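You operate a simulated robot arm through the tools that you are given. There is no shell and no other tool. Be economical: measure what you need, move in short steps, check, and stop when the job is done.

You run a simulated robot arm. Do the job below in one go: nothing can be reset, and whatever is moved stays where it is left.

JOB
Clamp the cable stubs, press the loose red and white caps home, then free the stubs.
Fine: clamp slider at GRIP to clamp, back at FREE at the end. Leave the grey cap.

Only the result counts: the job must be done as asked and must still hold three seconds after the hand-in. Knocking over, shifting, dropping, spilling or breaking anything else fails it. Lids that push on must go on centred and level and be pressed home; caps that screw on are set level and turned clockwise until they are tight.

ROBOT AND FRAMES
A 7-joint arm with a two-finger parallel gripper, fixed in place. Base frame: the origin is at the foot of the arm, x ahead of it, y to its left, z up; the work surface is at about z = 764. Units: mm, rad, N and s.
With the tool pointing down near the work surface it reaches from about 300 to 700 mm from the base axis. Its first joint turns from -1.152 to 1.152 rad. Payload 1.57 kg.
Tool frame: the origin (TCP) lies between the finger pads and is the grasp point; the fingertips stand 30 mm ahead of it; z points along the fingers, y is the line along which they close. The gripper opens to 110 mm. The fingers are 24 mm wide and 12 mm thick; the gripper's body (48 by 112 mm) begins 78 mm behind the TCP.
Orientation is that of the tool frame in the base frame, as a unit quaternion [x, y, z, w]. With the fingers straight down and closing along the base's y, the tool's x points along the base's -x, its y along +y and its z along -z.

CONTROLS
- The arm moves only by the tool move_arm. Its argument "deltas" is a list of rows, each a list of 3 entries, a list of its own where there are three numbers: the shift along the tool's x, y, z in mm, then the turn, a rotation vector about the tool's x, y, z in rad, then the closure, from 0 (fully open) to 1 (shut). In form: [[[tx, ty, tz], [rx, ry, rz], gripper], ...]. A call has 1 to 10 rows; each row shifts and turns the commanded pose from where the row before left it, along the tool's axes as they then stand. Rows are played at 5 a second. More than 50 mm and 0.15 rad between two rows, or a gripper value outside its range, and nothing of the call is played. Where a pose cannot be reached the arm comes as near as it can. A force on the tool above 70 N (or 10 N above the force at the start of the call, whichever is more), or a blocked arm, ends the call early, and 0.2 s more pass. Each finger travels about 108 mm/s and halts on what it meets, pressing with about 20 N; the grip force reading is that of the motor and also rises with nothing between the fingers. The clock runs only during rows and for 0.2 s after the last one: add rows that do not move to give the fingers time. It gives the time, the measured TCP pose, the force on the tool (base axes), the opening and the grip force at its end, in the units of the frame above (readings bear some noise), and new pictures: "show" is both (left out), scene, wrist or none.
- Cameras (640 x 400 px; columns grow to the right, rows downward): "scene" is fixed at [162.6, -398.4, 1385.7]; the picture's right is [0.76, -0.65, 0.00], its down [-0.47, -0.55, -0.69] and it looks along [0.45, 0.52, -0.73] (base axes); focal length 330 px, centre (320, 200). "wrist" rides on the gripper at [70, 16, -141] in the tool frame; the picture's right is [-0.23, 0.97, 0.00], its down [-0.86, -0.20, -0.48] and it looks along [-0.47, -0.11, 0.88] (tool axes); focal length 222 px, centre (320, 200). There is no depth. A picture from a camera that has moved, and an enlarged one, comes with that camera's place and axes in the base frame and with its lens.
- zoom(camera, box): a new picture of the part [left, top, right, bottom] of that camera's present view, enlarged. The clock stands still meanwhile.
- hand_in(): hands the job in; it is judged then, once.

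Work in short steps. Places have to be worked out from the pictures, the camera data and where the tool is seen: move nearer, look again, correct. Check each grasp and each placing, and mend what went wrong. You have 120 turns and 170 pictures in all, those below and enlarged ones among them. Open the gripper and draw the arm clear of the work before you hand the job in, unless the task says otherwise; then end with one line.

The tools are called after "Emit:" by a JSON object that holds its "op" and its "data". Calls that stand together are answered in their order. move_arm: Moves the arm, as the interface text tells. Its arguments: {"type":"object","properties":{"deltas":{"type":"array"},"show":{"type":"string","enum":["both","scene","wrist","none"]}},"required":["deltas"]} The other tools are called the same way: zoom (camera, box) takes an enlarged picture of a part of a camera's view; hand_in () hands the job in.

At the start:

```text
time: 0.0
position: [373.6, 9.3, 1005.4]
ee_rot: [-0.001, 1.0, 0.0, 0.001]
contact_force: [-0.7, 0.0, 0.8]
gripper_width: 110.2
finger_force: 0.0
```

scene: 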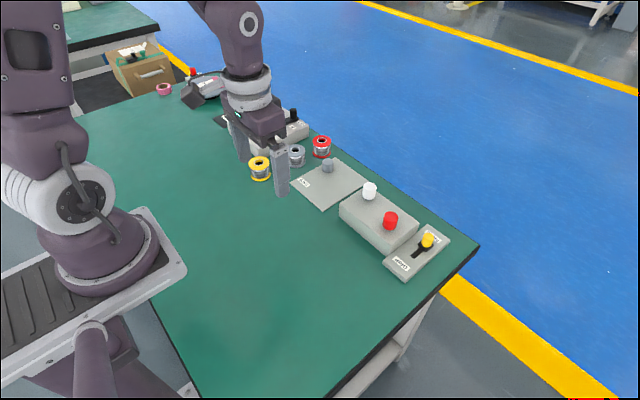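
wrist: 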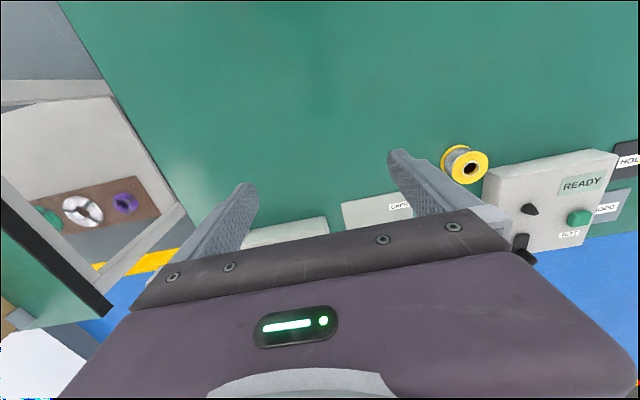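

The block with white and red caps and the slider with yellow knob are at the right of the scene; I zoom in to see the details.

Emit:
{"op": "zoom", "data": {"camera": "scene", "box": [330, 170, 460, 290]}}

Emit:
{"op": "zoom", "data": {"camera": "scene", "box": [220, 90, 380, 210]}}

```text
3.33 times, centred on (395, 230) of scene
camera zoom: at [162.6, -398.4, 1385.7], right [0.76, -0.65, 0.0], down [-0.47, -0.55, -0.69], along [0.45, 0.52, -0.73], focal length 1101 px, centre (70, 100)
```

zoom: 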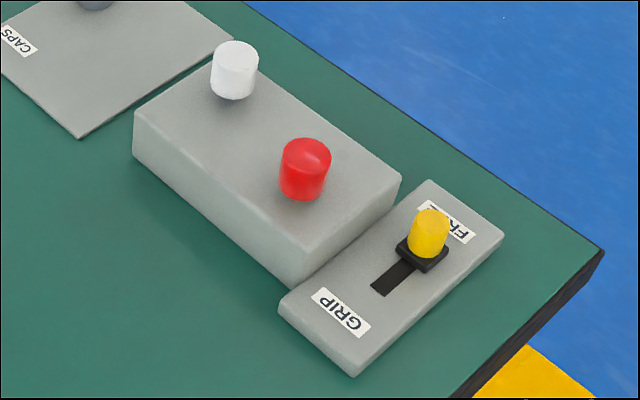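

```text
3.33 times, centred on (300, 150) of scene
camera zoom: at [162.6, -398.4, 1385.7], right [0.76, -0.65, 0.0], down [-0.47, -0.55, -0.69], along [0.45, 0.52, -0.73], focal length 1101 px, centre (387, 367)
```

zoom: 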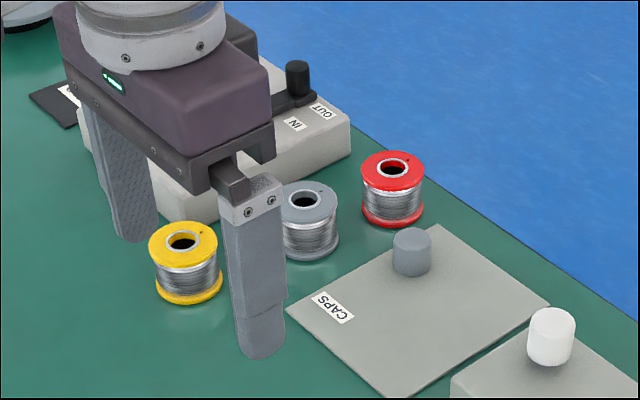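

Rough estimates: knob ≈ (623,-226), slot along x towards GRIP at smaller x; red ≈ (585,-147), white ≈ (615,-55), block top ≈ 806. I move closer high above to look with the wrist camera.

Emit:
{"op": "move_arm", "data": {"deltas": [[[-30, -30, 5], [0, 0, 0], 0], [[-30, -35, 5], [0, 0, 0], 0], [[-30, -35, 5], [0, 0, 0], 0], [[-30, -35, 5], [0, 0, 0], 0], [[-30, -35, 0], [0, 0, 0], 0], [[0, -30, 0], [0, 0, 0], 0], [[0, 0, 0], [0, 0, 0], 0]]}}

```text
time: 1.6
position: [524.1, -190.2, 986.3]
ee_rot: [0.0, 1.0, 0.0, 0.0]
contact_force: [0.6, -1.0, -0.4]
gripper_width: 109.9
finger_force: 0.0
camera wrist: at [454.2, -175.5, 1125.9], right [0.23, 0.97, 0.0], down [0.86, -0.2, 0.48], along [0.47, -0.11, -0.88], focal length 222 px, centre (320, 200)
```

scene: 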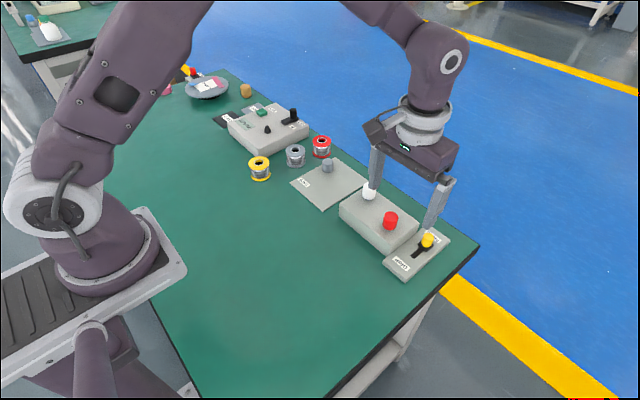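
wrist: 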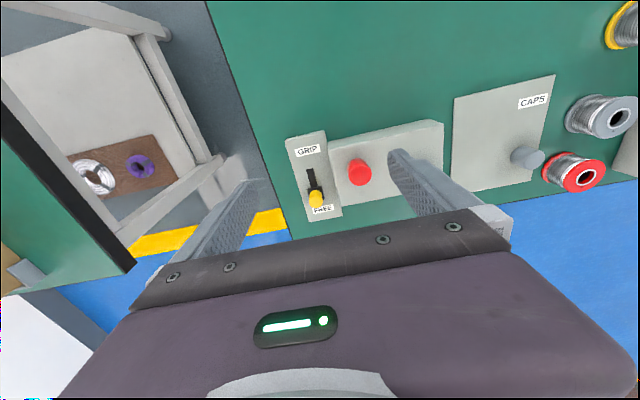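

The wrist view confirms the layout; I zoom for finer positions.

Emit:
{"op": "zoom", "data": {"camera": "wrist", "box": [270, 110, 450, 230]}}

```text
3.33 times, centred on (360, 170) of wrist
camera zoom: at [454.2, -175.5, 1125.9], right [0.23, 0.97, 0.0], down [0.86, -0.2, 0.48], along [0.47, -0.11, -0.88], focal length 740 px, centre (187, 300)
```

zoom: 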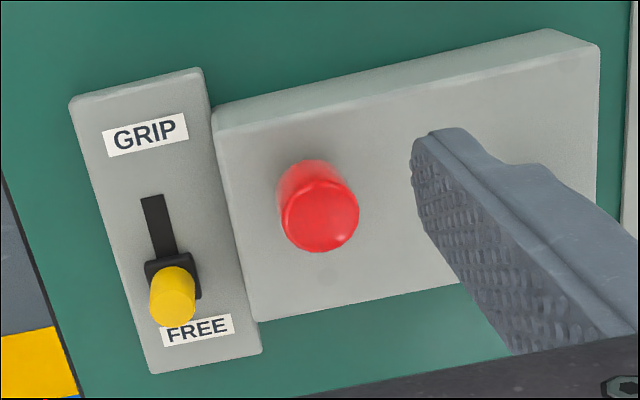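

Triangulated: knob top ≈ (620,-221.5,815), diameter ≈ 20, needs about 32 mm of travel toward -x. I'll close the gripper and go to the far (+x) side of the knob, staying above.

Emit:
{"op": "move_arm", "data": {"deltas": [[[-30, -8, 0], [0, 0, 0], 1], [[-30, -8, 0], [0, 0, 0], 1], [[-35, -8, 20], [0, 0, 0], 1], [[-35, -7, 30], [0, 0, 0], 1], [[0, 0, 40], [0, 0, 0], 1], [[0, 0, 0], [0, 0, 0], 1], [[0, 0, 0], [0, 0, 0], 1]]}}

```text
time: 3.2
position: [654.9, -224.0, 895.1]
ee_rot: [0.001, 1.0, 0.001, 0.0]
contact_force: [0.0, -0.3, -0.6]
gripper_width: 0.1
finger_force: 20.1
out of reach, approached as far as the arm can: row 4
camera wrist: at [584.1, -207.4, 1035.2], right [0.23, 0.97, 0.0], down [0.86, -0.2, 0.48], along [0.47, -0.11, -0.88], focal length 222 px, centre (320, 200)
```

scene: 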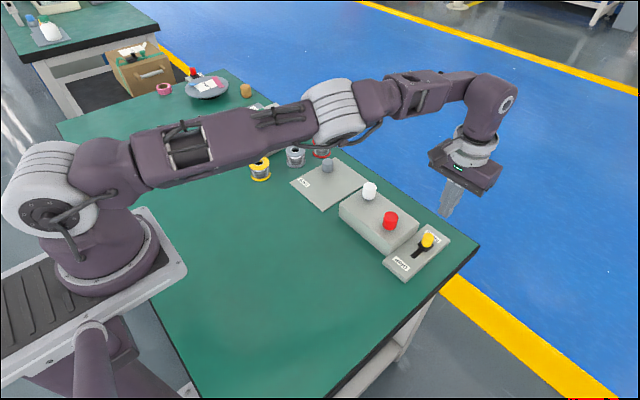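
wrist: 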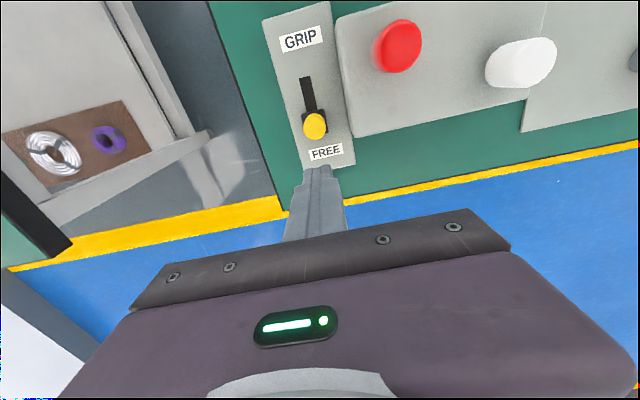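

The knob top reads (618,-220), with the closed fingers about 13 mm beyond it. I descend to tip z ≈ 797 beside the knob.

Emit:
{"op": "move_arm", "data": {"deltas": [[[0, 3, 35], [0, 0, 0], 1], [[0, 0, 33], [0, 0, 0], 1], [[0, 0, 0], [0, 0, 0], 1]]}}

```text
time: 4.0
position: [653.9, -219.0, 826.7]
ee_rot: [0.0, 1.0, 0.0, -0.001]
contact_force: [0.7, 0.4, -0.1]
gripper_width: 0.0
finger_force: 19.9
camera wrist: at [584.0, -203.5, 967.5], right [0.23, 0.97, 0.0], down [0.85, -0.2, 0.48], along [0.47, -0.11, -0.88], focal length 222 px, centre (320, 200)
```

scene: 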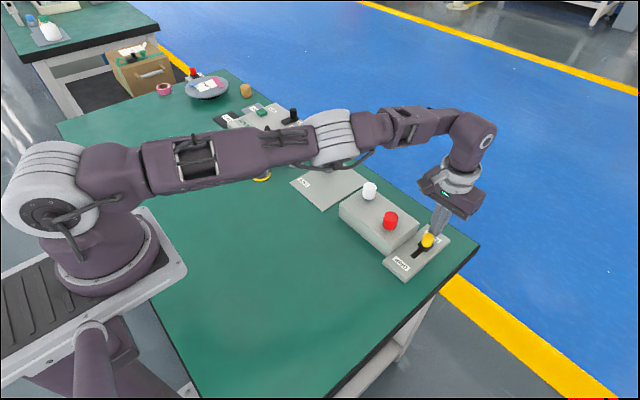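
wrist: 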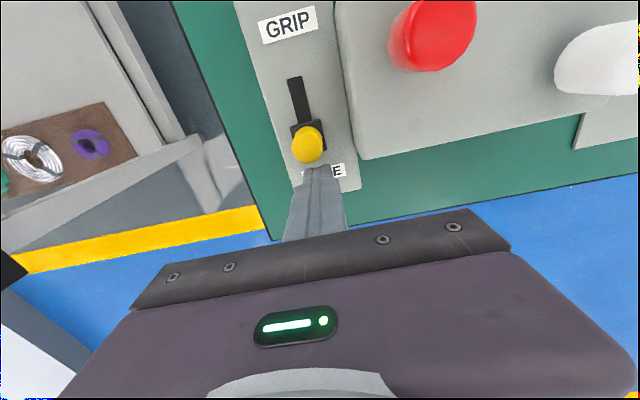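

Fingers are behind the knob, clear of the plate. I push toward GRIP in small steps.

Emit:
{"op": "move_arm", "data": {"deltas": [[[8, 0, 0], [0, 0, 0], 1], [[6, 0, 0], [0, 0, 0], 1], [[6, 0, 0], [0, 0, 0], 1], [[6, 0, 0], [0, 0, 0], 1], [[4, 0, 0], [0, 0, 0], 1], [[0, 0, 0], [0, 0, 0], 1]], "show": "wrist"}}

```text
time: 5.4
position: [624.7, -219.9, 828.7]
ee_rot: [0.0, 1.0, 0.0, 0.0]
contact_force: [0.9, -0.4, -0.4]
gripper_width: 0.2
finger_force: 20.3
camera wrist: at [554.5, -203.8, 968.2], right [0.23, 0.97, 0.0], down [0.85, -0.2, 0.48], along [0.47, -0.11, -0.88], focal length 222 px, centre (320, 200)
```

wrist: 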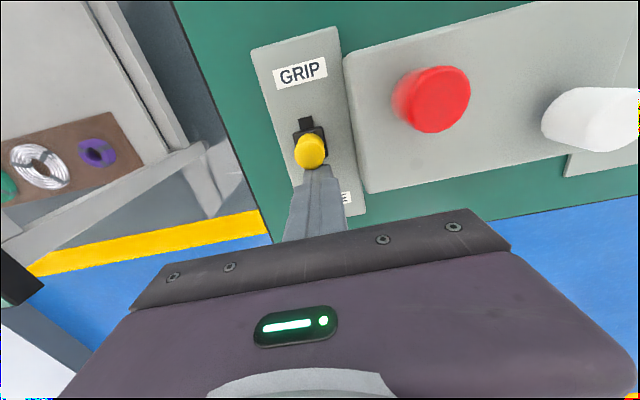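

The slider is moving with the fingers, and some slot is still visible. I keep pushing in small steps.

Emit:
{"op": "move_arm", "data": {"deltas": [[[4, 0, 0], [0, 0, 0], 1], [[4, 0, 0], [0, 0, 0], 1], [[3, 0, 0], [0, 0, 0], 1], [[0, 0, 0], [0, 0, 0], 1]], "show": "wrist"}}

```text
time: 6.4
position: [614.6, -219.0, 827.3]
ee_rot: [0.0, 1.0, 0.0, 0.0]
contact_force: [0.8, -0.3, 0.3]
gripper_width: 0.1
finger_force: 20.0
camera wrist: at [543.6, -204.0, 967.2], right [0.23, 0.97, 0.0], down [0.86, -0.2, 0.48], along [0.47, -0.11, -0.88], focal length 222 px, centre (320, 200)
```

wrist: 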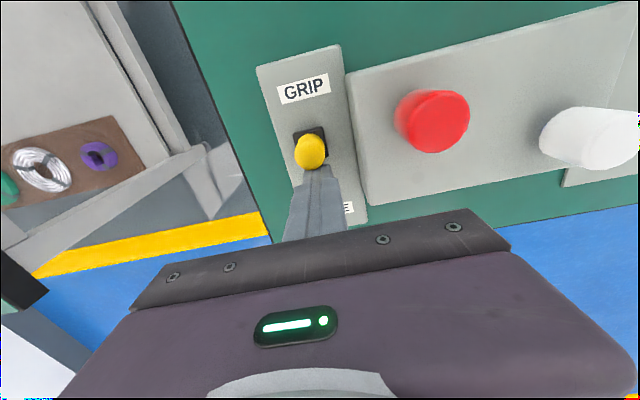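

The carriage now covers the slot end. I nudge on gently until the reading shows a stop.

Emit:
{"op": "move_arm", "data": {"deltas": [[[2, 0, 0], [0, 0, 0], 1], [[2, 0, 0], [0, 0, 0], 1], [[0, 0, 0], [0, 0, 0], 1]], "show": "wrist"}}

Emit:
{"op": "zoom", "data": {"camera": "wrist", "box": [250, 60, 370, 220]}}

```text
time: 7.2
position: [609.2, -219.9, 826.6]
ee_rot: [0.0, 1.0, 0.0, 0.0]
contact_force: [1.2, -0.1, -1.7]
gripper_width: 0.0
finger_force: 20.0
camera wrist: at [539.3, -204.1, 966.7], right [0.23, 0.97, 0.0], down [0.86, -0.2, 0.48], along [0.47, -0.11, -0.88], focal length 222 px, centre (320, 200)
```

wrist: 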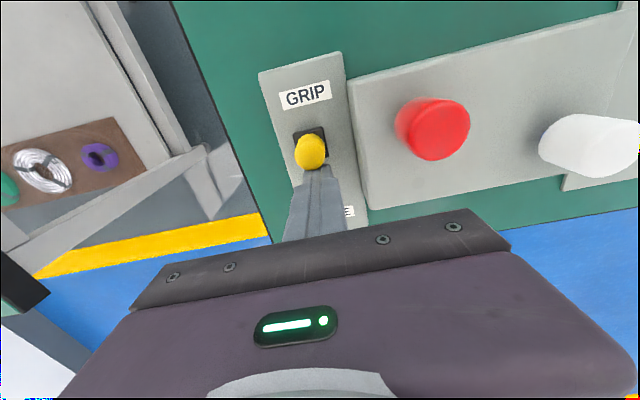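

```text
2.50 times, centred on (310, 140) of wrist
camera zoom: at [539.3, -204.1, 966.7], right [0.23, 0.97, 0.0], down [0.86, -0.2, 0.48], along [0.47, -0.11, -0.88], focal length 555 px, centre (345, 350)
```

zoom: 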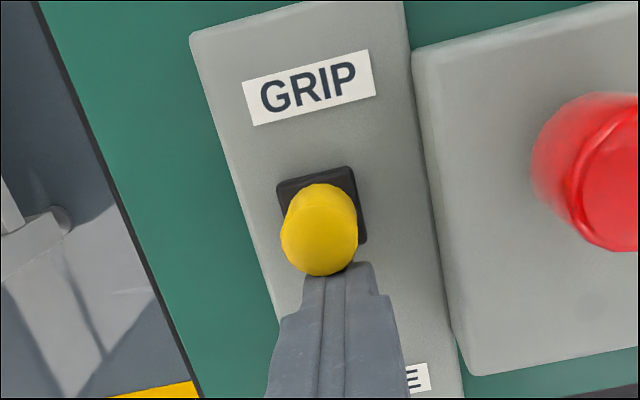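

Still no resistance; a few more mm.

Emit:
{"op": "move_arm", "data": {"deltas": [[[2, 0, 0], [0, 0, 0], 1], [[2, 0, 0], [0, 0, 0], 1], [[0, 0, 0], [0, 0, 0], 1]], "show": "wrist"}}

Emit:
{"op": "zoom", "data": {"camera": "wrist", "box": [250, 60, 370, 220]}}

```text
time: 8.0
position: [609.5, -219.5, 827.5]
ee_rot: [0.0, 1.0, -0.002, 0.003]
contact_force: [29.3, -4.4, -6.0]
gripper_width: 0.0
finger_force: 20.2
camera wrist: at [537.1, -203.4, 967.7], right [0.23, 0.97, 0.0], down [0.85, -0.2, 0.49], along [0.47, -0.11, -0.87], focal length 222 px, centre (320, 200)
```

wrist: 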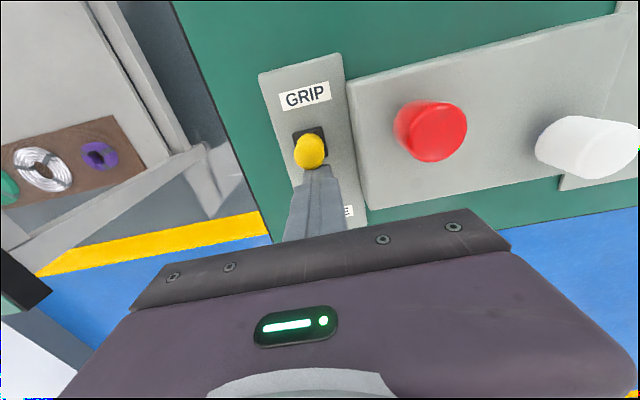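

```text
2.50 times, centred on (310, 140) of wrist
camera zoom: at [537.1, -203.4, 967.7], right [0.23, 0.97, 0.0], down [0.85, -0.2, 0.49], along [0.47, -0.11, -0.87], focal length 555 px, centre (345, 350)
```

zoom: 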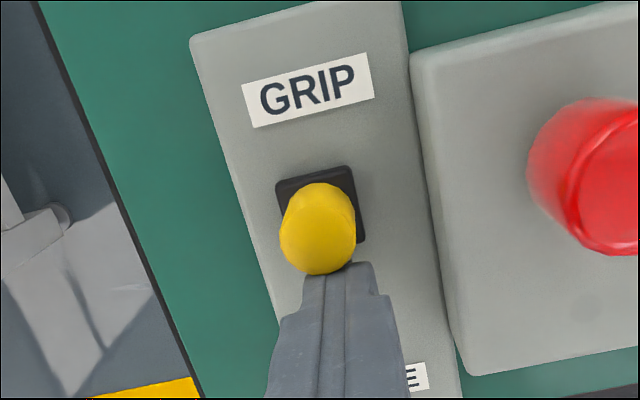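

The slider is firmly against its stop at GRIP (29 N, no further movement). I back off, rise, and take a viewing pose for the caps.

Emit:
{"op": "move_arm", "data": {"deltas": [[[-12, 0, 0], [0, 0, 0], 1], [[0, 0, -40], [0, 0, 0], 1], [[0, 0, -40], [0, 0, 0], 1], [[35, 30, -20], [0, 0, 0], 1], [[35, 30, -10], [0, 0, 0], 1], [[0, 15, 0], [0, 0, 0], 1], [[0, 0, 0], [0, 0, 0], 1]]}}

Emit:
{"op": "zoom", "data": {"camera": "wrist", "box": [250, 60, 530, 235]}}

Emit:
{"op": "zoom", "data": {"camera": "scene", "box": [350, 170, 450, 280]}}

```text
refused: row 4 steps farther than a row can; nothing moved
```

```text
2.29 times, centred on (390, 148) of wrist
camera zoom: at [537.1, -203.4, 967.7], right [0.23, 0.97, 0.0], down [0.85, -0.2, 0.49], along [0.47, -0.11, -0.87], focal length 508 px, centre (160, 320)
```

zoom: 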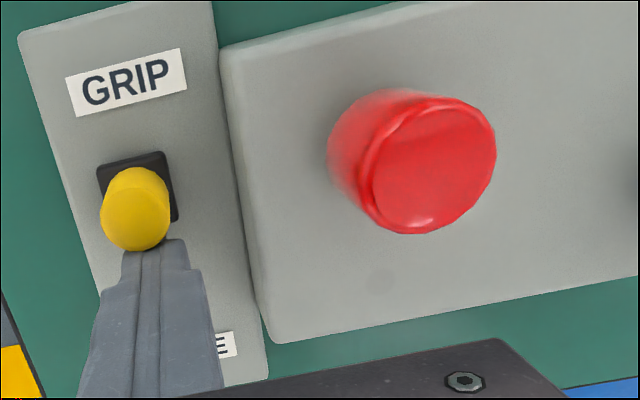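

```text
3.64 times, centred on (400, 225) of scene
camera zoom: at [163.4, -398.5, 1385.5], right [0.76, -0.65, 0.0], down [-0.47, -0.55, -0.69], along [0.45, 0.52, -0.73], focal length 1201 px, centre (29, 109)
```

zoom: 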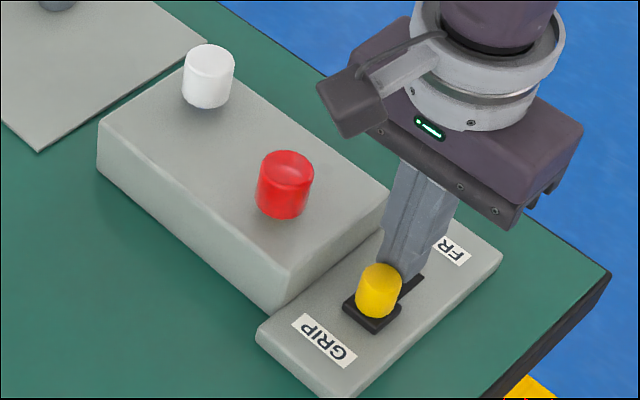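

Row step too long; I redo it in shorter steps.

Emit:
{"op": "move_arm", "data": {"deltas": [[[-12, 0, 0], [0, 0, 0], 1], [[0, 0, -40], [0, 0, 0], 1], [[0, 0, -40], [0, 0, 0], 1], [[25, 25, -20], [0, 0, 0], 1], [[25, 25, -10], [0, 0, 0], 1], [[20, 25, 0], [0, 0, 0], 1], [[0, 0, 0], [0, 0, 0], 1]], "show": "wrist"}}

Emit:
{"op": "zoom", "data": {"camera": "wrist", "box": [220, 100, 500, 275]}}

Emit:
{"op": "zoom", "data": {"camera": "scene", "box": [350, 170, 450, 280]}}

```text
time: 9.6
position: [547.6, -145.3, 938.4]
ee_rot: [0.0, 1.0, 0.0, 0.0]
contact_force: [-0.1, 0.7, 0.0]
gripper_width: 0.1
finger_force: 19.8
camera wrist: at [476.8, -128.5, 1077.4], right [0.23, 0.97, 0.0], down [0.85, -0.2, 0.48], along [0.47, -0.11, -0.88], focal length 222 px, centre (320, 200)
```

wrist: 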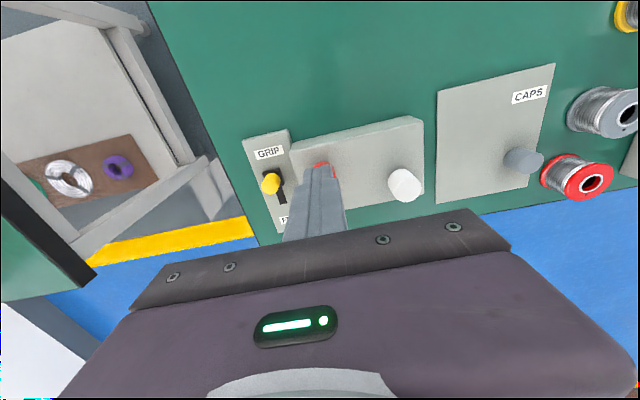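

```text
2.29 times, centred on (360, 188) of wrist
camera zoom: at [476.8, -128.5, 1077.4], right [0.23, 0.97, 0.0], down [0.85, -0.2, 0.48], along [0.47, -0.11, -0.88], focal length 508 px, centre (229, 229)
```

zoom: 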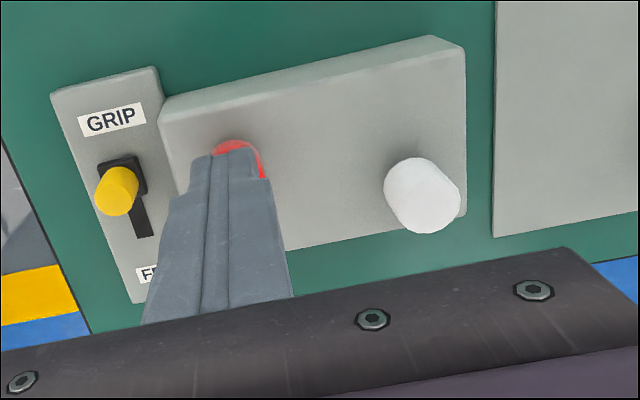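

```text
3.64 times, centred on (400, 225) of scene
camera zoom: at [162.6, -398.4, 1385.7], right [0.76, -0.65, 0.0], down [-0.47, -0.55, -0.69], along [0.45, 0.52, -0.73], focal length 1201 px, centre (29, 109)
```

zoom: 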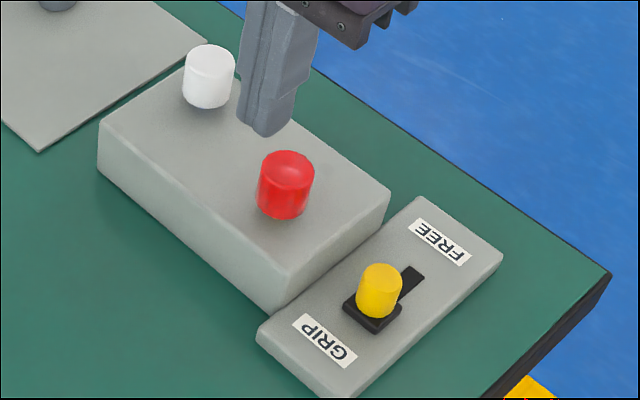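

Estimates: red top ≈ (579,-148,848), white top ≈ (609,-56,848), caps ≈34 mm wide. I hover above the red cap and check alignment.

Emit:
{"op": "move_arm", "data": {"deltas": [[[-31, -2.7, 20], [0, 0, 0], 1], [[0, 0, 20], [0, 0, 0], 1], [[0, 0, 0], [0, 0, 0], 1]], "show": "wrist"}}

Emit:
{"op": "zoom", "data": {"camera": "scene", "box": [350, 170, 450, 280]}}

Emit:
{"op": "zoom", "data": {"camera": "wrist", "box": [250, 100, 490, 250]}}

```text
time: 10.4
position: [579.2, -147.4, 896.5]
ee_rot: [0.0, 1.0, 0.0, 0.001]
contact_force: [0.0, 0.3, 0.1]
gripper_width: 0.3
finger_force: 20.4
camera wrist: at [508.4, -132.1, 1037.0], right [0.23, 0.97, 0.0], down [0.86, -0.2, 0.48], along [0.47, -0.11, -0.88], focal length 222 px, centre (320, 200)
```

wrist: 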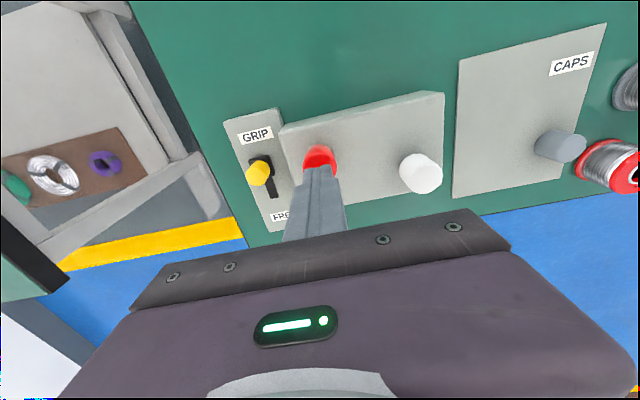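

```text
3.64 times, centred on (400, 225) of scene
camera zoom: at [162.7, -398.4, 1385.7], right [0.76, -0.65, 0.0], down [-0.47, -0.55, -0.69], along [0.45, 0.52, -0.73], focal length 1201 px, centre (29, 109)
```

zoom: 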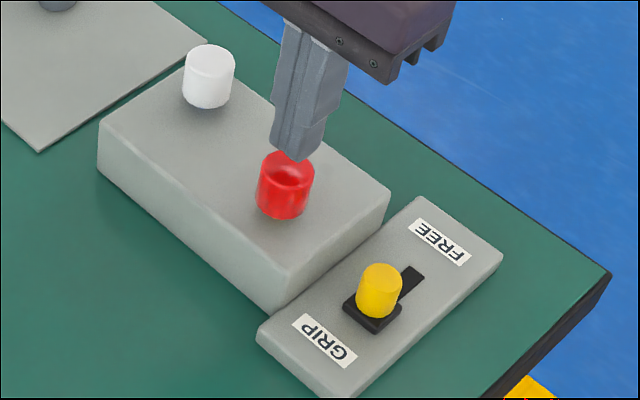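

```text
2.67 times, centred on (370, 175) of wrist
camera zoom: at [508.4, -132.1, 1037.0], right [0.23, 0.97, 0.0], down [0.86, -0.2, 0.48], along [0.47, -0.11, -0.88], focal length 592 px, centre (187, 267)
```

zoom: 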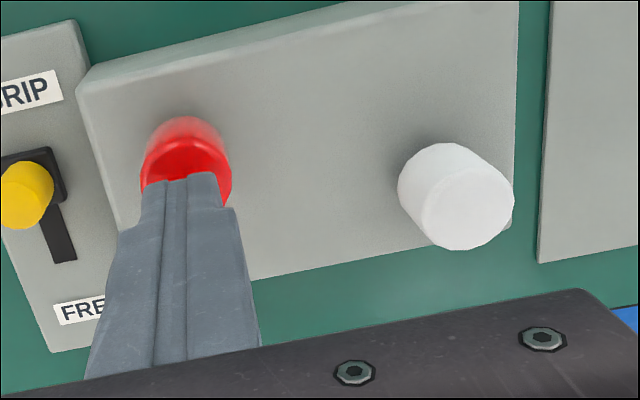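

The fingers look centred over the red cap. I lower to near contact, then press in small steps.

Emit:
{"op": "move_arm", "data": {"deltas": [[[0, -0.6, 10], [0, 0, 0], 1], [[0, 0, 5], [0, 0, 0], 1], [[0, 0, 2], [0, 0, 0], 1], [[0, 0, 2], [0, 0, 0], 1], [[0, 0, 0], [0, 0, 0], 1]], "show": "none"}}

Emit:
{"op": "zoom", "data": {"camera": "scene", "box": [350, 170, 450, 280]}}

```text
time: 11.6
position: [579.2, -148.3, 878.8]
ee_rot: [0.0, 1.0, 0.0, 0.001]
contact_force: [0.8, -2.0, 3.8]
gripper_width: 0.2
finger_force: 20.2
```

```text
3.64 times, centred on (400, 225) of scene
camera zoom: at [162.6, -398.4, 1385.7], right [0.76, -0.65, 0.0], down [-0.47, -0.55, -0.69], along [0.45, 0.52, -0.73], focal length 1201 px, centre (29, 109)
```

zoom: 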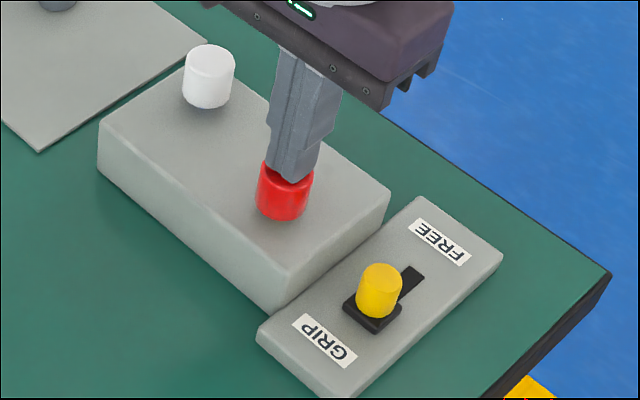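

Contact is starting (≈4 N) at tip z ≈ 849. I press down 1–2 mm at a time.

Emit:
{"op": "move_arm", "data": {"deltas": [[[0, 0, 2], [0, 0, 0], 1], [[0, 0, 2], [0, 0, 0], 1], [[0, 0, 0], [0, 0, 0], 1]], "show": "none"}}

```text
time: 12.4
position: [577.2, -147.0, 874.2]
ee_rot: [0.0, 1.0, 0.0, 0.0]
contact_force: [0.5, -0.5, 4.0]
gripper_width: 0.0
finger_force: 20.0
```

Emit:
{"op": "move_arm", "data": {"deltas": [[[0, 0, 2], [0, 0, 0], 1], [[0, 0, 2], [0, 0, 0], 1], [[0, 0, 0], [0, 0, 0], 1]], "show": "none"}}

Emit:
{"op": "zoom", "data": {"camera": "scene", "box": [350, 170, 450, 280]}}

```text
time: 13.2
position: [578.0, -147.6, 871.1]
ee_rot: [0.0, 1.0, 0.0, 0.0]
contact_force: [-1.5, 1.7, 2.9]
gripper_width: 0.0
finger_force: 20.4
```

```text
3.64 times, centred on (400, 225) of scene
camera zoom: at [162.6, -398.3, 1385.7], right [0.76, -0.65, 0.0], down [-0.47, -0.55, -0.69], along [0.45, 0.52, -0.73], focal length 1201 px, centre (29, 109)
```

zoom: 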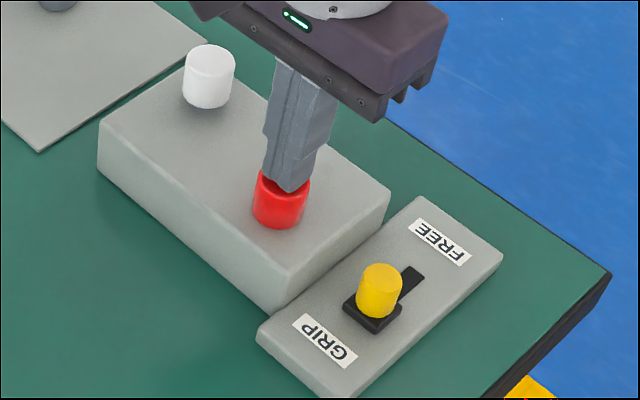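

The red cap is going down straight under about 4 N. I continue until it bottoms out.

Emit:
{"op": "move_arm", "data": {"deltas": [[[0, 0, 2], [0, 0, 0], 1], [[0, 0, 2], [0, 0, 0], 1], [[0, 0, 0], [0, 0, 0], 1]], "show": "none"}}

Emit:
{"op": "zoom", "data": {"camera": "scene", "box": [350, 170, 450, 280]}}

```text
time: 14.1
position: [578.8, -148.0, 869.6]
ee_rot: [0.0, 1.0, -0.001, 0.001]
contact_force: [-8.1, 4.2, 22.2]
gripper_width: 0.2
finger_force: 19.8
stopped in row 3: the force on the tool passed its limit (the readings are from after the stop); the commanded pose is now the measured one
```

```text
3.64 times, centred on (400, 225) of scene
camera zoom: at [162.1, -398.2, 1385.8], right [0.76, -0.65, 0.0], down [-0.47, -0.55, -0.69], along [0.45, 0.52, -0.73], focal length 1201 px, centre (29, 109)
```

zoom: 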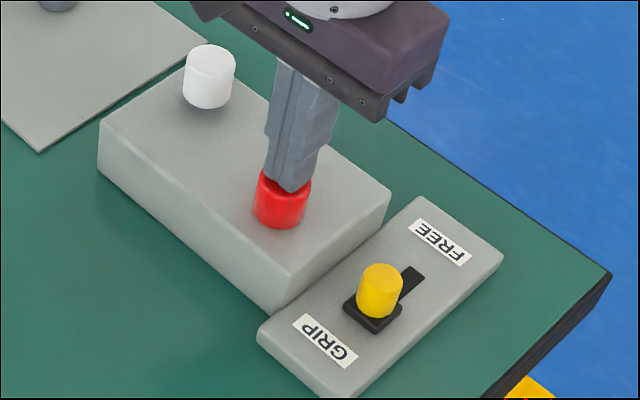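

The force limit stopped it: the red cap went down ≈9 mm and bottomed out hard. I lift and inspect.

Emit:
{"op": "move_arm", "data": {"deltas": [[[0, 0, -20], [0, 0, 0], 1], [[0, 0, -30], [0, 0, 0], 1], [[-15, 40, 0], [0, 0, 0], 1], [[-15, 40, 0], [0, 0, 0], 1], [[0, 11, 0], [0, 0, 0], 1], [[0, 0, 0], [0, 0, 0], 1]], "show": "wrist"}}

Emit:
{"op": "zoom", "data": {"camera": "scene", "box": [350, 170, 450, 280]}}

Emit:
{"op": "zoom", "data": {"camera": "wrist", "box": [150, 100, 390, 250]}}

```text
time: 15.5
position: [608.0, -55.9, 916.0]
ee_rot: [0.0, 1.0, -0.002, 0.001]
contact_force: [-0.4, 0.7, -0.8]
gripper_width: 0.0
finger_force: 20.1
camera wrist: at [537.5, -40.0, 1056.9], right [0.23, 0.97, 0.0], down [0.85, -0.2, 0.48], along [0.47, -0.11, -0.88], focal length 222 px, centre (320, 200)
```

wrist: 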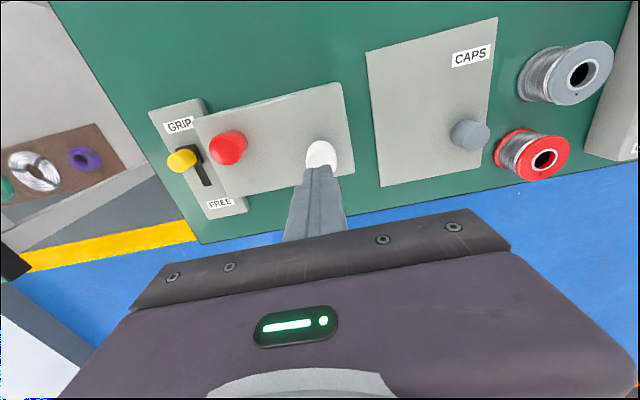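

```text
3.64 times, centred on (400, 225) of scene
camera zoom: at [162.7, -398.4, 1385.7], right [0.76, -0.65, 0.0], down [-0.47, -0.55, -0.69], along [0.45, 0.52, -0.73], focal length 1201 px, centre (29, 109)
```

zoom: 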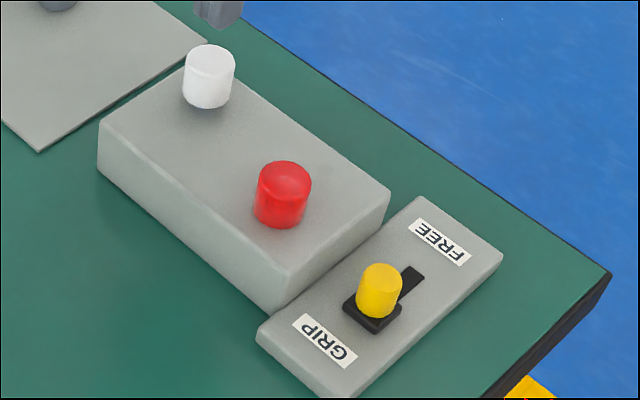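

```text
2.67 times, centred on (270, 175) of wrist
camera zoom: at [537.5, -40.0, 1056.9], right [0.23, 0.97, 0.0], down [0.85, -0.2, 0.48], along [0.47, -0.11, -0.88], focal length 592 px, centre (453, 267)
```

zoom: 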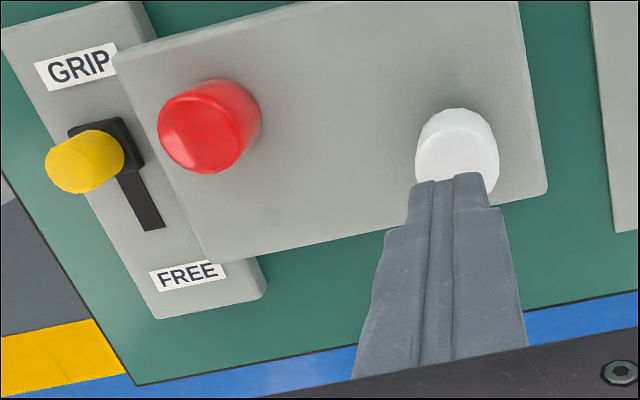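

The red cap sits flush and level. Now over the white cap (608,-56.5): descend in the same way.

Emit:
{"op": "move_arm", "data": {"deltas": [[[0, -0.5, 15], [0, 0, 0], 1], [[0, 0, 15], [0, 0, 0], 1], [[0, 0, 4], [0, 0, 0], 1], [[0, 0, 2], [0, 0, 0], 1], [[0, 0, 0], [0, 0, 0], 1]], "show": "none"}}

Emit:
{"op": "zoom", "data": {"camera": "scene", "box": [330, 150, 430, 260]}}

```text
time: 16.7
position: [610.3, -57.8, 881.4]
ee_rot: [0.0, 1.0, -0.001, 0.001]
contact_force: [0.1, 0.8, -0.1]
gripper_width: 0.1
finger_force: 19.9
```

```text
3.64 times, centred on (380, 205) of scene
camera zoom: at [162.7, -398.4, 1385.7], right [0.76, -0.65, 0.0], down [-0.47, -0.55, -0.69], along [0.45, 0.52, -0.73], focal length 1201 px, centre (102, 182)
```

zoom: 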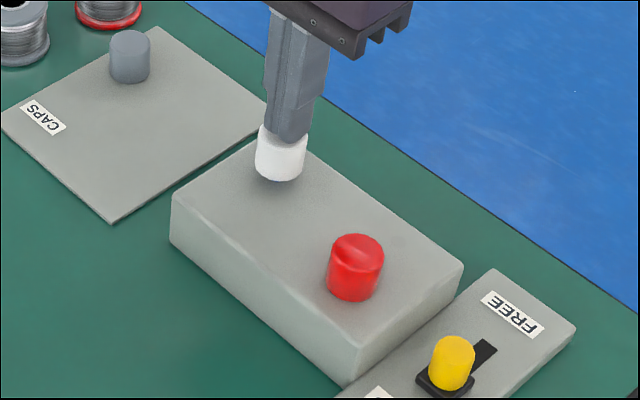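

Fingers are near contact, about 3–4 mm off to the image right; I correct (-2,+2) mm and press step by step.

Emit:
{"op": "move_arm", "data": {"deltas": [[[2.5, 2, 0], [0, 0, 0], 1], [[0, 0, 2], [0, 0, 0], 1], [[0, 0, 2], [0, 0, 0], 1], [[0, 0, 2], [0, 0, 0], 1], [[0, 0, 2], [0, 0, 0], 1], [[0, 0, 0], [0, 0, 0], 1]], "show": "none"}}

Emit:
{"op": "zoom", "data": {"camera": "scene", "box": [330, 150, 430, 260]}}

```text
time: 18.1
position: [606.5, -55.8, 873.3]
ee_rot: [0.001, 1.0, -0.001, 0.001]
contact_force: [0.6, 1.1, 3.5]
gripper_width: 0.0
finger_force: 19.7
```

```text
3.64 times, centred on (380, 205) of scene
camera zoom: at [162.6, -398.4, 1385.7], right [0.76, -0.65, 0.0], down [-0.47, -0.55, -0.69], along [0.45, 0.52, -0.73], focal length 1201 px, centre (102, 182)
```

zoom: 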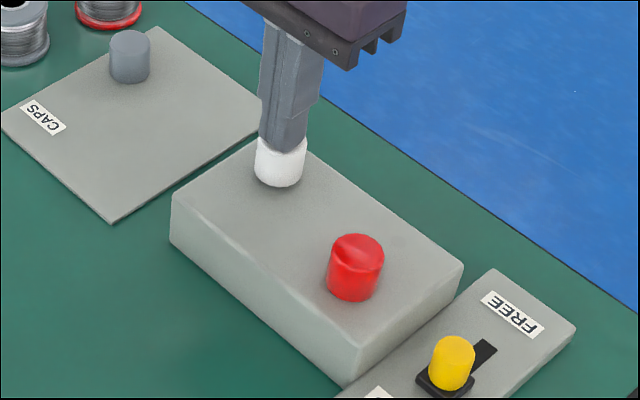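

The white cap is moving down. I continue to the hard stop.

Emit:
{"op": "move_arm", "data": {"deltas": [[[0, 0, 2], [0, 0, 0], 1], [[0, 0, 2], [0, 0, 0], 1], [[0, 0, 1], [0, 0, 0], 1], [[0, 0, 2], [0, 0, 0], 1], [[0, 0, 1], [0, 0, 0], 1]], "show": "none"}}

Emit:
{"op": "zoom", "data": {"camera": "scene", "box": [330, 150, 430, 260]}}

```text
time: 19.3
position: [606.6, -55.6, 869.7]
ee_rot: [0.0, 1.0, -0.002, 0.004]
contact_force: [-8.8, 1.3, 50.8]
gripper_width: 0.1
finger_force: 20.1
```

```text
3.64 times, centred on (380, 205) of scene
camera zoom: at [161.5, -398.2, 1385.9], right [0.76, -0.65, 0.0], down [-0.47, -0.55, -0.69], along [0.45, 0.52, -0.73], focal length 1201 px, centre (102, 182)
```

zoom: 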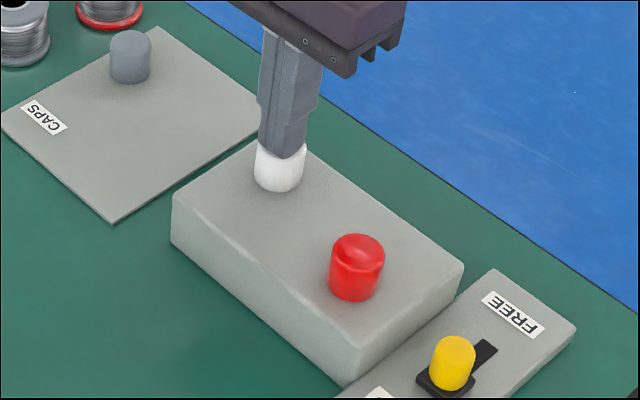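

50 N at the same height as red's end stop; one more small push to be sure, then I'll lift.

Emit:
{"op": "move_arm", "data": {"deltas": [[[0, 0, 1.5], [0, 0, 0], 1], [[0, 0, 1], [0, 0, 0], 1]], "show": "none"}}

```text
time: 19.7
position: [607.8, -57.0, 869.7]
ee_rot: [-0.001, 1.0, -0.001, 0.003]
contact_force: [-8.6, 1.7, 18.7]
gripper_width: 0.2
finger_force: 20.2
stopped in row 2: the force on the tool passed its limit (the readings are from after the stop); the commanded pose is now the measured one
```

The white cap is home too. I lift, and travel high to the GRIP side of the knob at about (552,-220).

Emit:
{"op": "move_arm", "data": {"deltas": [[[0, 0, -30], [0, 0, 0], 1], [[0, 0, -40], [0, 0, 0], 1], [[14, -41, 0], [0, 0, 0], 1], [[14, -41, 0], [0, 0, 0], 1], [[14, -41, 0], [0, 0, 0], 1], [[14, -40, 0], [0, 0, 0], 1], [[0, 0, 30], [0, 0, 0], 1], [[0, 0, 0], [0, 0, 0], 1]], "show": "wrist"}}

Emit:
{"op": "zoom", "data": {"camera": "scene", "box": [330, 160, 450, 280]}}

```text
time: 21.5
position: [552.6, -217.4, 907.9]
ee_rot: [0.0, 1.0, -0.002, 0.004]
contact_force: [0.5, -0.3, 0.3]
gripper_width: 0.0
finger_force: 20.0
camera wrist: at [481.9, -202.7, 1047.8], right [0.23, 0.97, 0.0], down [0.85, -0.2, 0.49], along [0.47, -0.11, -0.87], focal length 222 px, centre (320, 200)
```

wrist: 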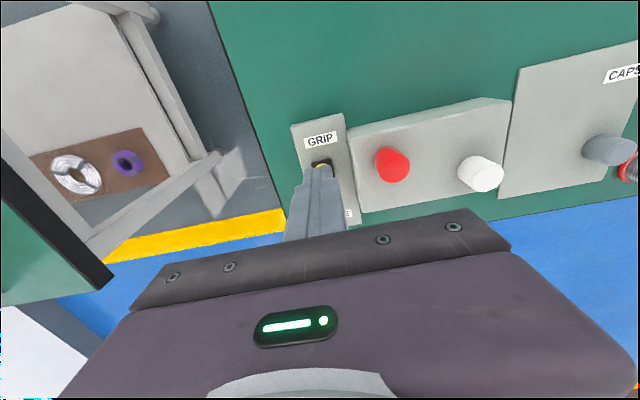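

```text
3.33 times, centred on (390, 220) of scene
camera zoom: at [162.6, -398.4, 1385.7], right [0.76, -0.65, 0.0], down [-0.47, -0.55, -0.69], along [0.45, 0.52, -0.73], focal length 1101 px, centre (87, 133)
```

zoom: 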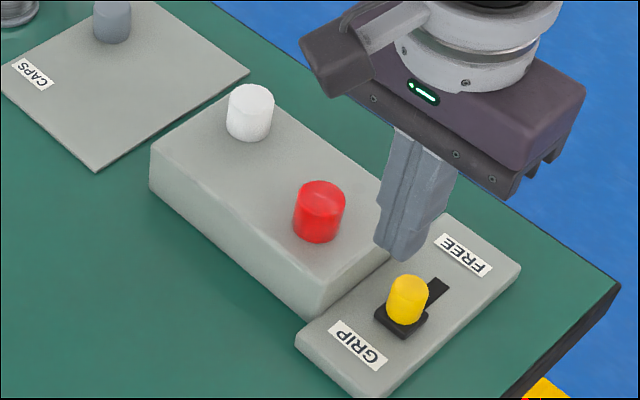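

Both caps sit flush. Fingers at x≈552 leave about 12 mm to the knob's near face; I descend to z≈827.

Emit:
{"op": "move_arm", "data": {"deltas": [[[0, -2, 30], [0, 0, 0], 1], [[0, 0, 30], [0, 0, 0], 1], [[0, 0, 20], [0, 0, 0], 1], [[0, 0, 0], [0, 0, 0], 1]], "show": "none"}}

Emit:
{"op": "zoom", "data": {"camera": "scene", "box": [350, 180, 470, 300]}}

```text
time: 22.5
position: [551.9, -221.2, 828.3]
ee_rot: [0.0, 1.0, -0.002, 0.003]
contact_force: [-0.9, 1.1, -0.6]
gripper_width: 0.0
finger_force: 19.8
```

```text
3.33 times, centred on (410, 240) of scene
camera zoom: at [162.7, -398.4, 1385.7], right [0.76, -0.65, 0.0], down [-0.47, -0.55, -0.69], along [0.45, 0.52, -0.73], focal length 1101 px, centre (20, 67)
```

zoom: 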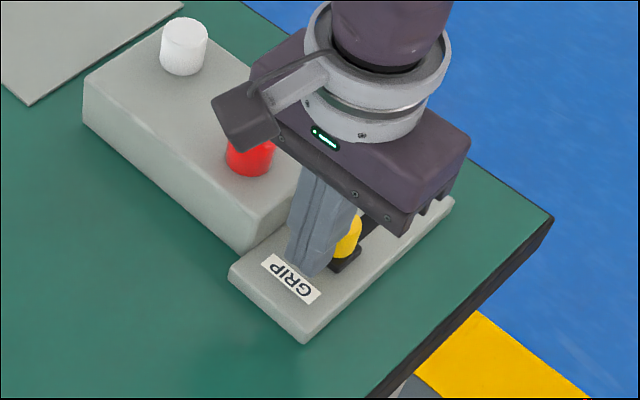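

Clear and in place. I push the knob back toward FREE (+x).

Emit:
{"op": "move_arm", "data": {"deltas": [[[-8, 0, 0], [0, 0, 0], 1], [[-6, 0, 0], [0, 0, 0], 1], [[-6, 0, 0], [0, 0, 0], 1], [[-6, 0, 0], [0, 0, 0], 1], [[-6, 0, 0], [0, 0, 0], 1], [[-5, 0, 0], [0, 0, 0], 1], [[-3, 0, 0], [0, 0, 0], 1], [[0, 0, 0], [0, 0, 0], 1]], "show": "none"}}

Emit:
{"op": "zoom", "data": {"camera": "scene", "box": [350, 180, 470, 300]}}

```text
time: 24.3
position: [591.2, -221.1, 828.7]
ee_rot: [0.001, 1.0, -0.001, 0.004]
contact_force: [-0.9, -0.8, 0.1]
gripper_width: 0.0
finger_force: 20.3
```

```text
3.33 times, centred on (410, 240) of scene
camera zoom: at [162.6, -398.4, 1385.7], right [0.76, -0.65, 0.0], down [-0.47, -0.55, -0.69], along [0.45, 0.52, -0.73], focal length 1101 px, centre (20, 67)
```

zoom: 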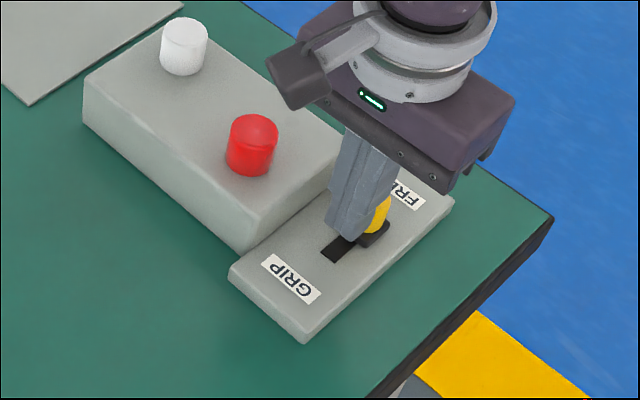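

The slider follows. I continue in 2 mm steps until resistance.

Emit:
{"op": "move_arm", "data": {"deltas": [[[-2, 0, 0], [0, 0, 0], 1], [[-2, 0, 0], [0, 0, 0], 1], [[-2, 0, 0], [0, 0, 0], 1], [[0, 0, 0], [0, 0, 0], 1]], "show": "none"}}

```text
time: 25.3
position: [597.9, -221.1, 828.7]
ee_rot: [0.0, 1.0, -0.002, 0.003]
contact_force: [-1.1, 0.7, 0.5]
gripper_width: 0.1
finger_force: 20.0
```

Emit:
{"op": "move_arm", "data": {"deltas": [[[-2, 0, 0], [0, 0, 0], 1], [[-2, 0, 0], [0, 0, 0], 1], [[-1, 0, 0], [0, 0, 0], 1], [[0, 0, 0], [0, 0, 0], 1]], "show": "none"}}

Emit:
{"op": "zoom", "data": {"camera": "scene", "box": [350, 180, 470, 300]}}

```text
time: 26.3
position: [601.5, -221.2, 828.4]
ee_rot: [0.0, 1.0, -0.002, 0.002]
contact_force: [-11.2, -2.8, -3.6]
gripper_width: 0.2
finger_force: 19.9
```

```text
3.33 times, centred on (410, 240) of scene
camera zoom: at [162.5, -398.5, 1385.7], right [0.76, -0.65, 0.0], down [-0.47, -0.55, -0.69], along [0.45, 0.52, -0.73], focal length 1101 px, centre (20, 67)
```

zoom: 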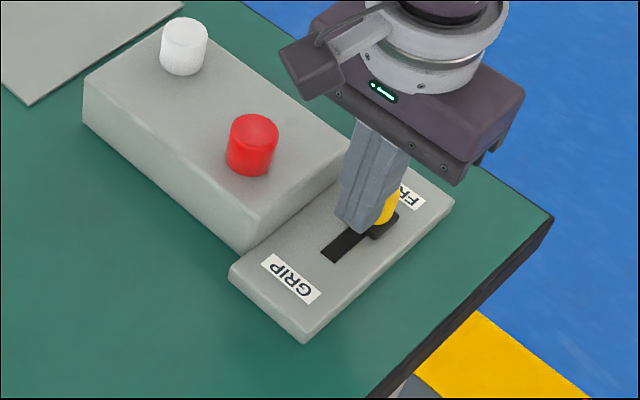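

Resistance at 601.5 (11 N): the FREE stop. One tiny push, then back off, rise, move clear and open.

Emit:
{"op": "move_arm", "data": {"deltas": [[[-1.5, 0, 0], [0, 0, 0], 1], [[0, 0, 0], [0, 0, 0], 1], [[12, 0, 0], [0, 0, 0], 1], [[0, 0, -40], [0, 0, 0], 1], [[0, 0, -45], [0, 0, 0], 1], [[0, 0, -45], [0, 0, 0], 1], [[40, 10, 0], [0, 0, 0], 0.5], [[40, 10, 0], [0, 0, 0], 0.2], [[40, 10, 0], [0, 0, 0], 0], [[0, 0, 0], [0, 0, 0], 0]]}}

Emit:
{"op": "zoom", "data": {"camera": "scene", "box": [330, 170, 460, 290]}}

Emit:
{"op": "zoom", "data": {"camera": "wrist", "box": [270, 110, 510, 260]}}

```text
time: 28.5
position: [472.6, -191.3, 955.7]
ee_rot: [0.0, 1.0, -0.002, 0.004]
contact_force: [0.3, 0.6, 0.5]
gripper_width: 110.0
finger_force: 0.0
camera wrist: at [401.7, -175.1, 1096.1], right [0.23, 0.97, 0.0], down [0.85, -0.2, 0.49], along [0.47, -0.11, -0.87], focal length 222 px, centre (320, 200)
```

scene: 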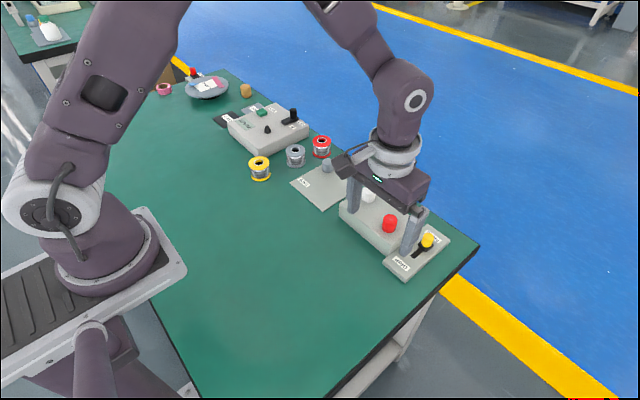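
wrist: 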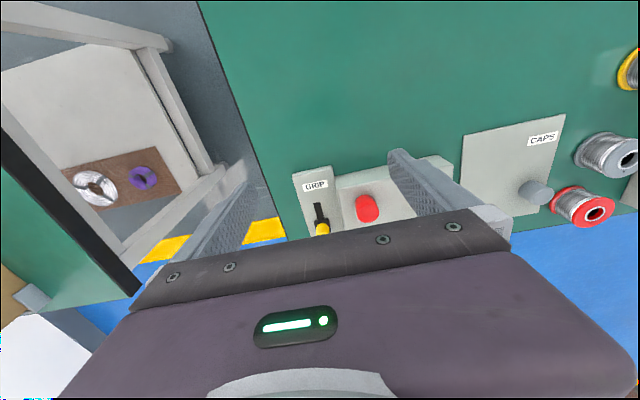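

```text
3.33 times, centred on (395, 230) of scene
camera zoom: at [162.6, -398.4, 1385.7], right [0.76, -0.65, 0.0], down [-0.47, -0.55, -0.69], along [0.45, 0.52, -0.73], focal length 1101 px, centre (70, 100)
```

zoom: 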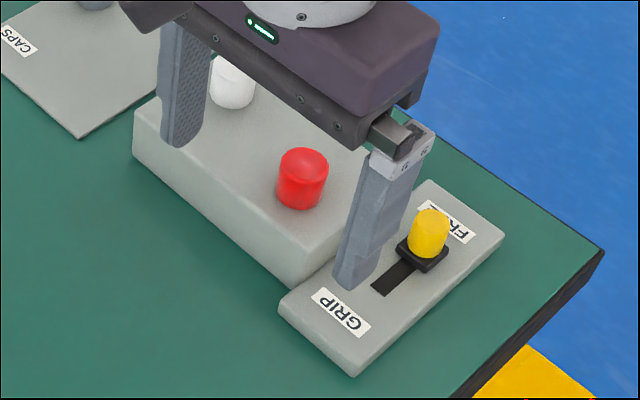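

```text
2.67 times, centred on (390, 185) of wrist
camera zoom: at [401.7, -175.1, 1096.1], right [0.23, 0.97, 0.0], down [0.85, -0.2, 0.49], along [0.47, -0.11, -0.87], focal length 592 px, centre (133, 240)
```

zoom: 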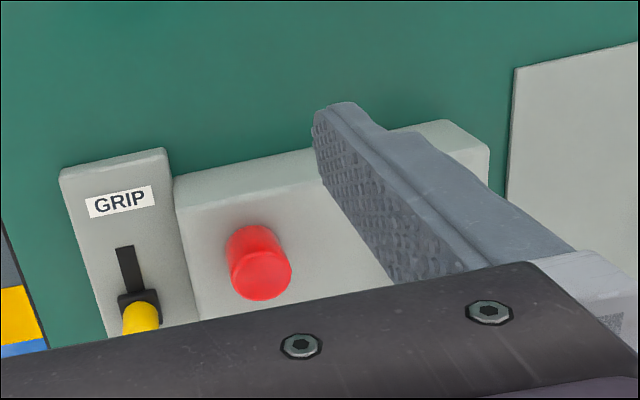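

Knob is back at its original FREE place, both caps stayed down. I draw the arm further away and take a last look.

Emit:
{"op": "move_arm", "data": {"deltas": [[[40, 20, -10], [0, 0, 0], 0], [[40, 20, -10], [0, 0, 0], 0], [[20, 30, -10], [0, 0, 0], 0], [[0, 30, 0], [0, 0, 0], 0], [[0, 0, 0], [0, 0, 0], 0]], "show": "none"}}

Emit:
{"op": "zoom", "data": {"camera": "scene", "box": [310, 150, 470, 290]}}

```text
time: 29.7
position: [372.7, -92.2, 985.9]
ee_rot: [0.0, 1.0, -0.002, 0.004]
contact_force: [0.4, 0.6, 0.5]
gripper_width: 110.1
finger_force: 0.1
```

```text
2.86 times, centred on (390, 220) of scene
camera zoom: at [162.6, -398.4, 1385.7], right [0.76, -0.65, 0.0], down [-0.47, -0.55, -0.69], along [0.45, 0.52, -0.73], focal length 944 px, centre (120, 143)
```

zoom: 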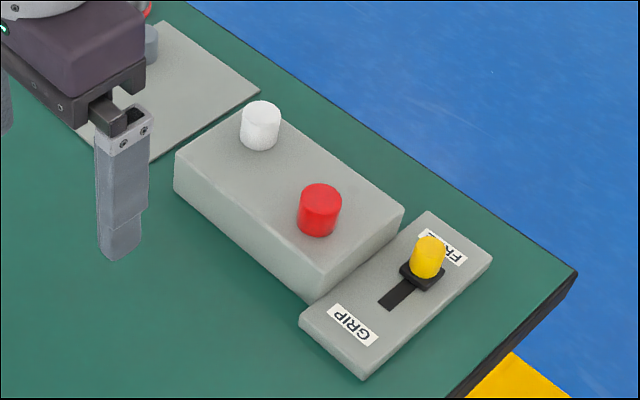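

Both caps are flush and level, the slider is at FREE, the grey cap is untouched and the arm is clear; I hand in.

Emit:
{"op": "hand_in", "data": {}}

```text
The job is handed in.
```

I clamped the stubs at GRIP, pressed the red and white caps down to a hard stop, then pushed the slider back to FREE; the grey cap was not touched.
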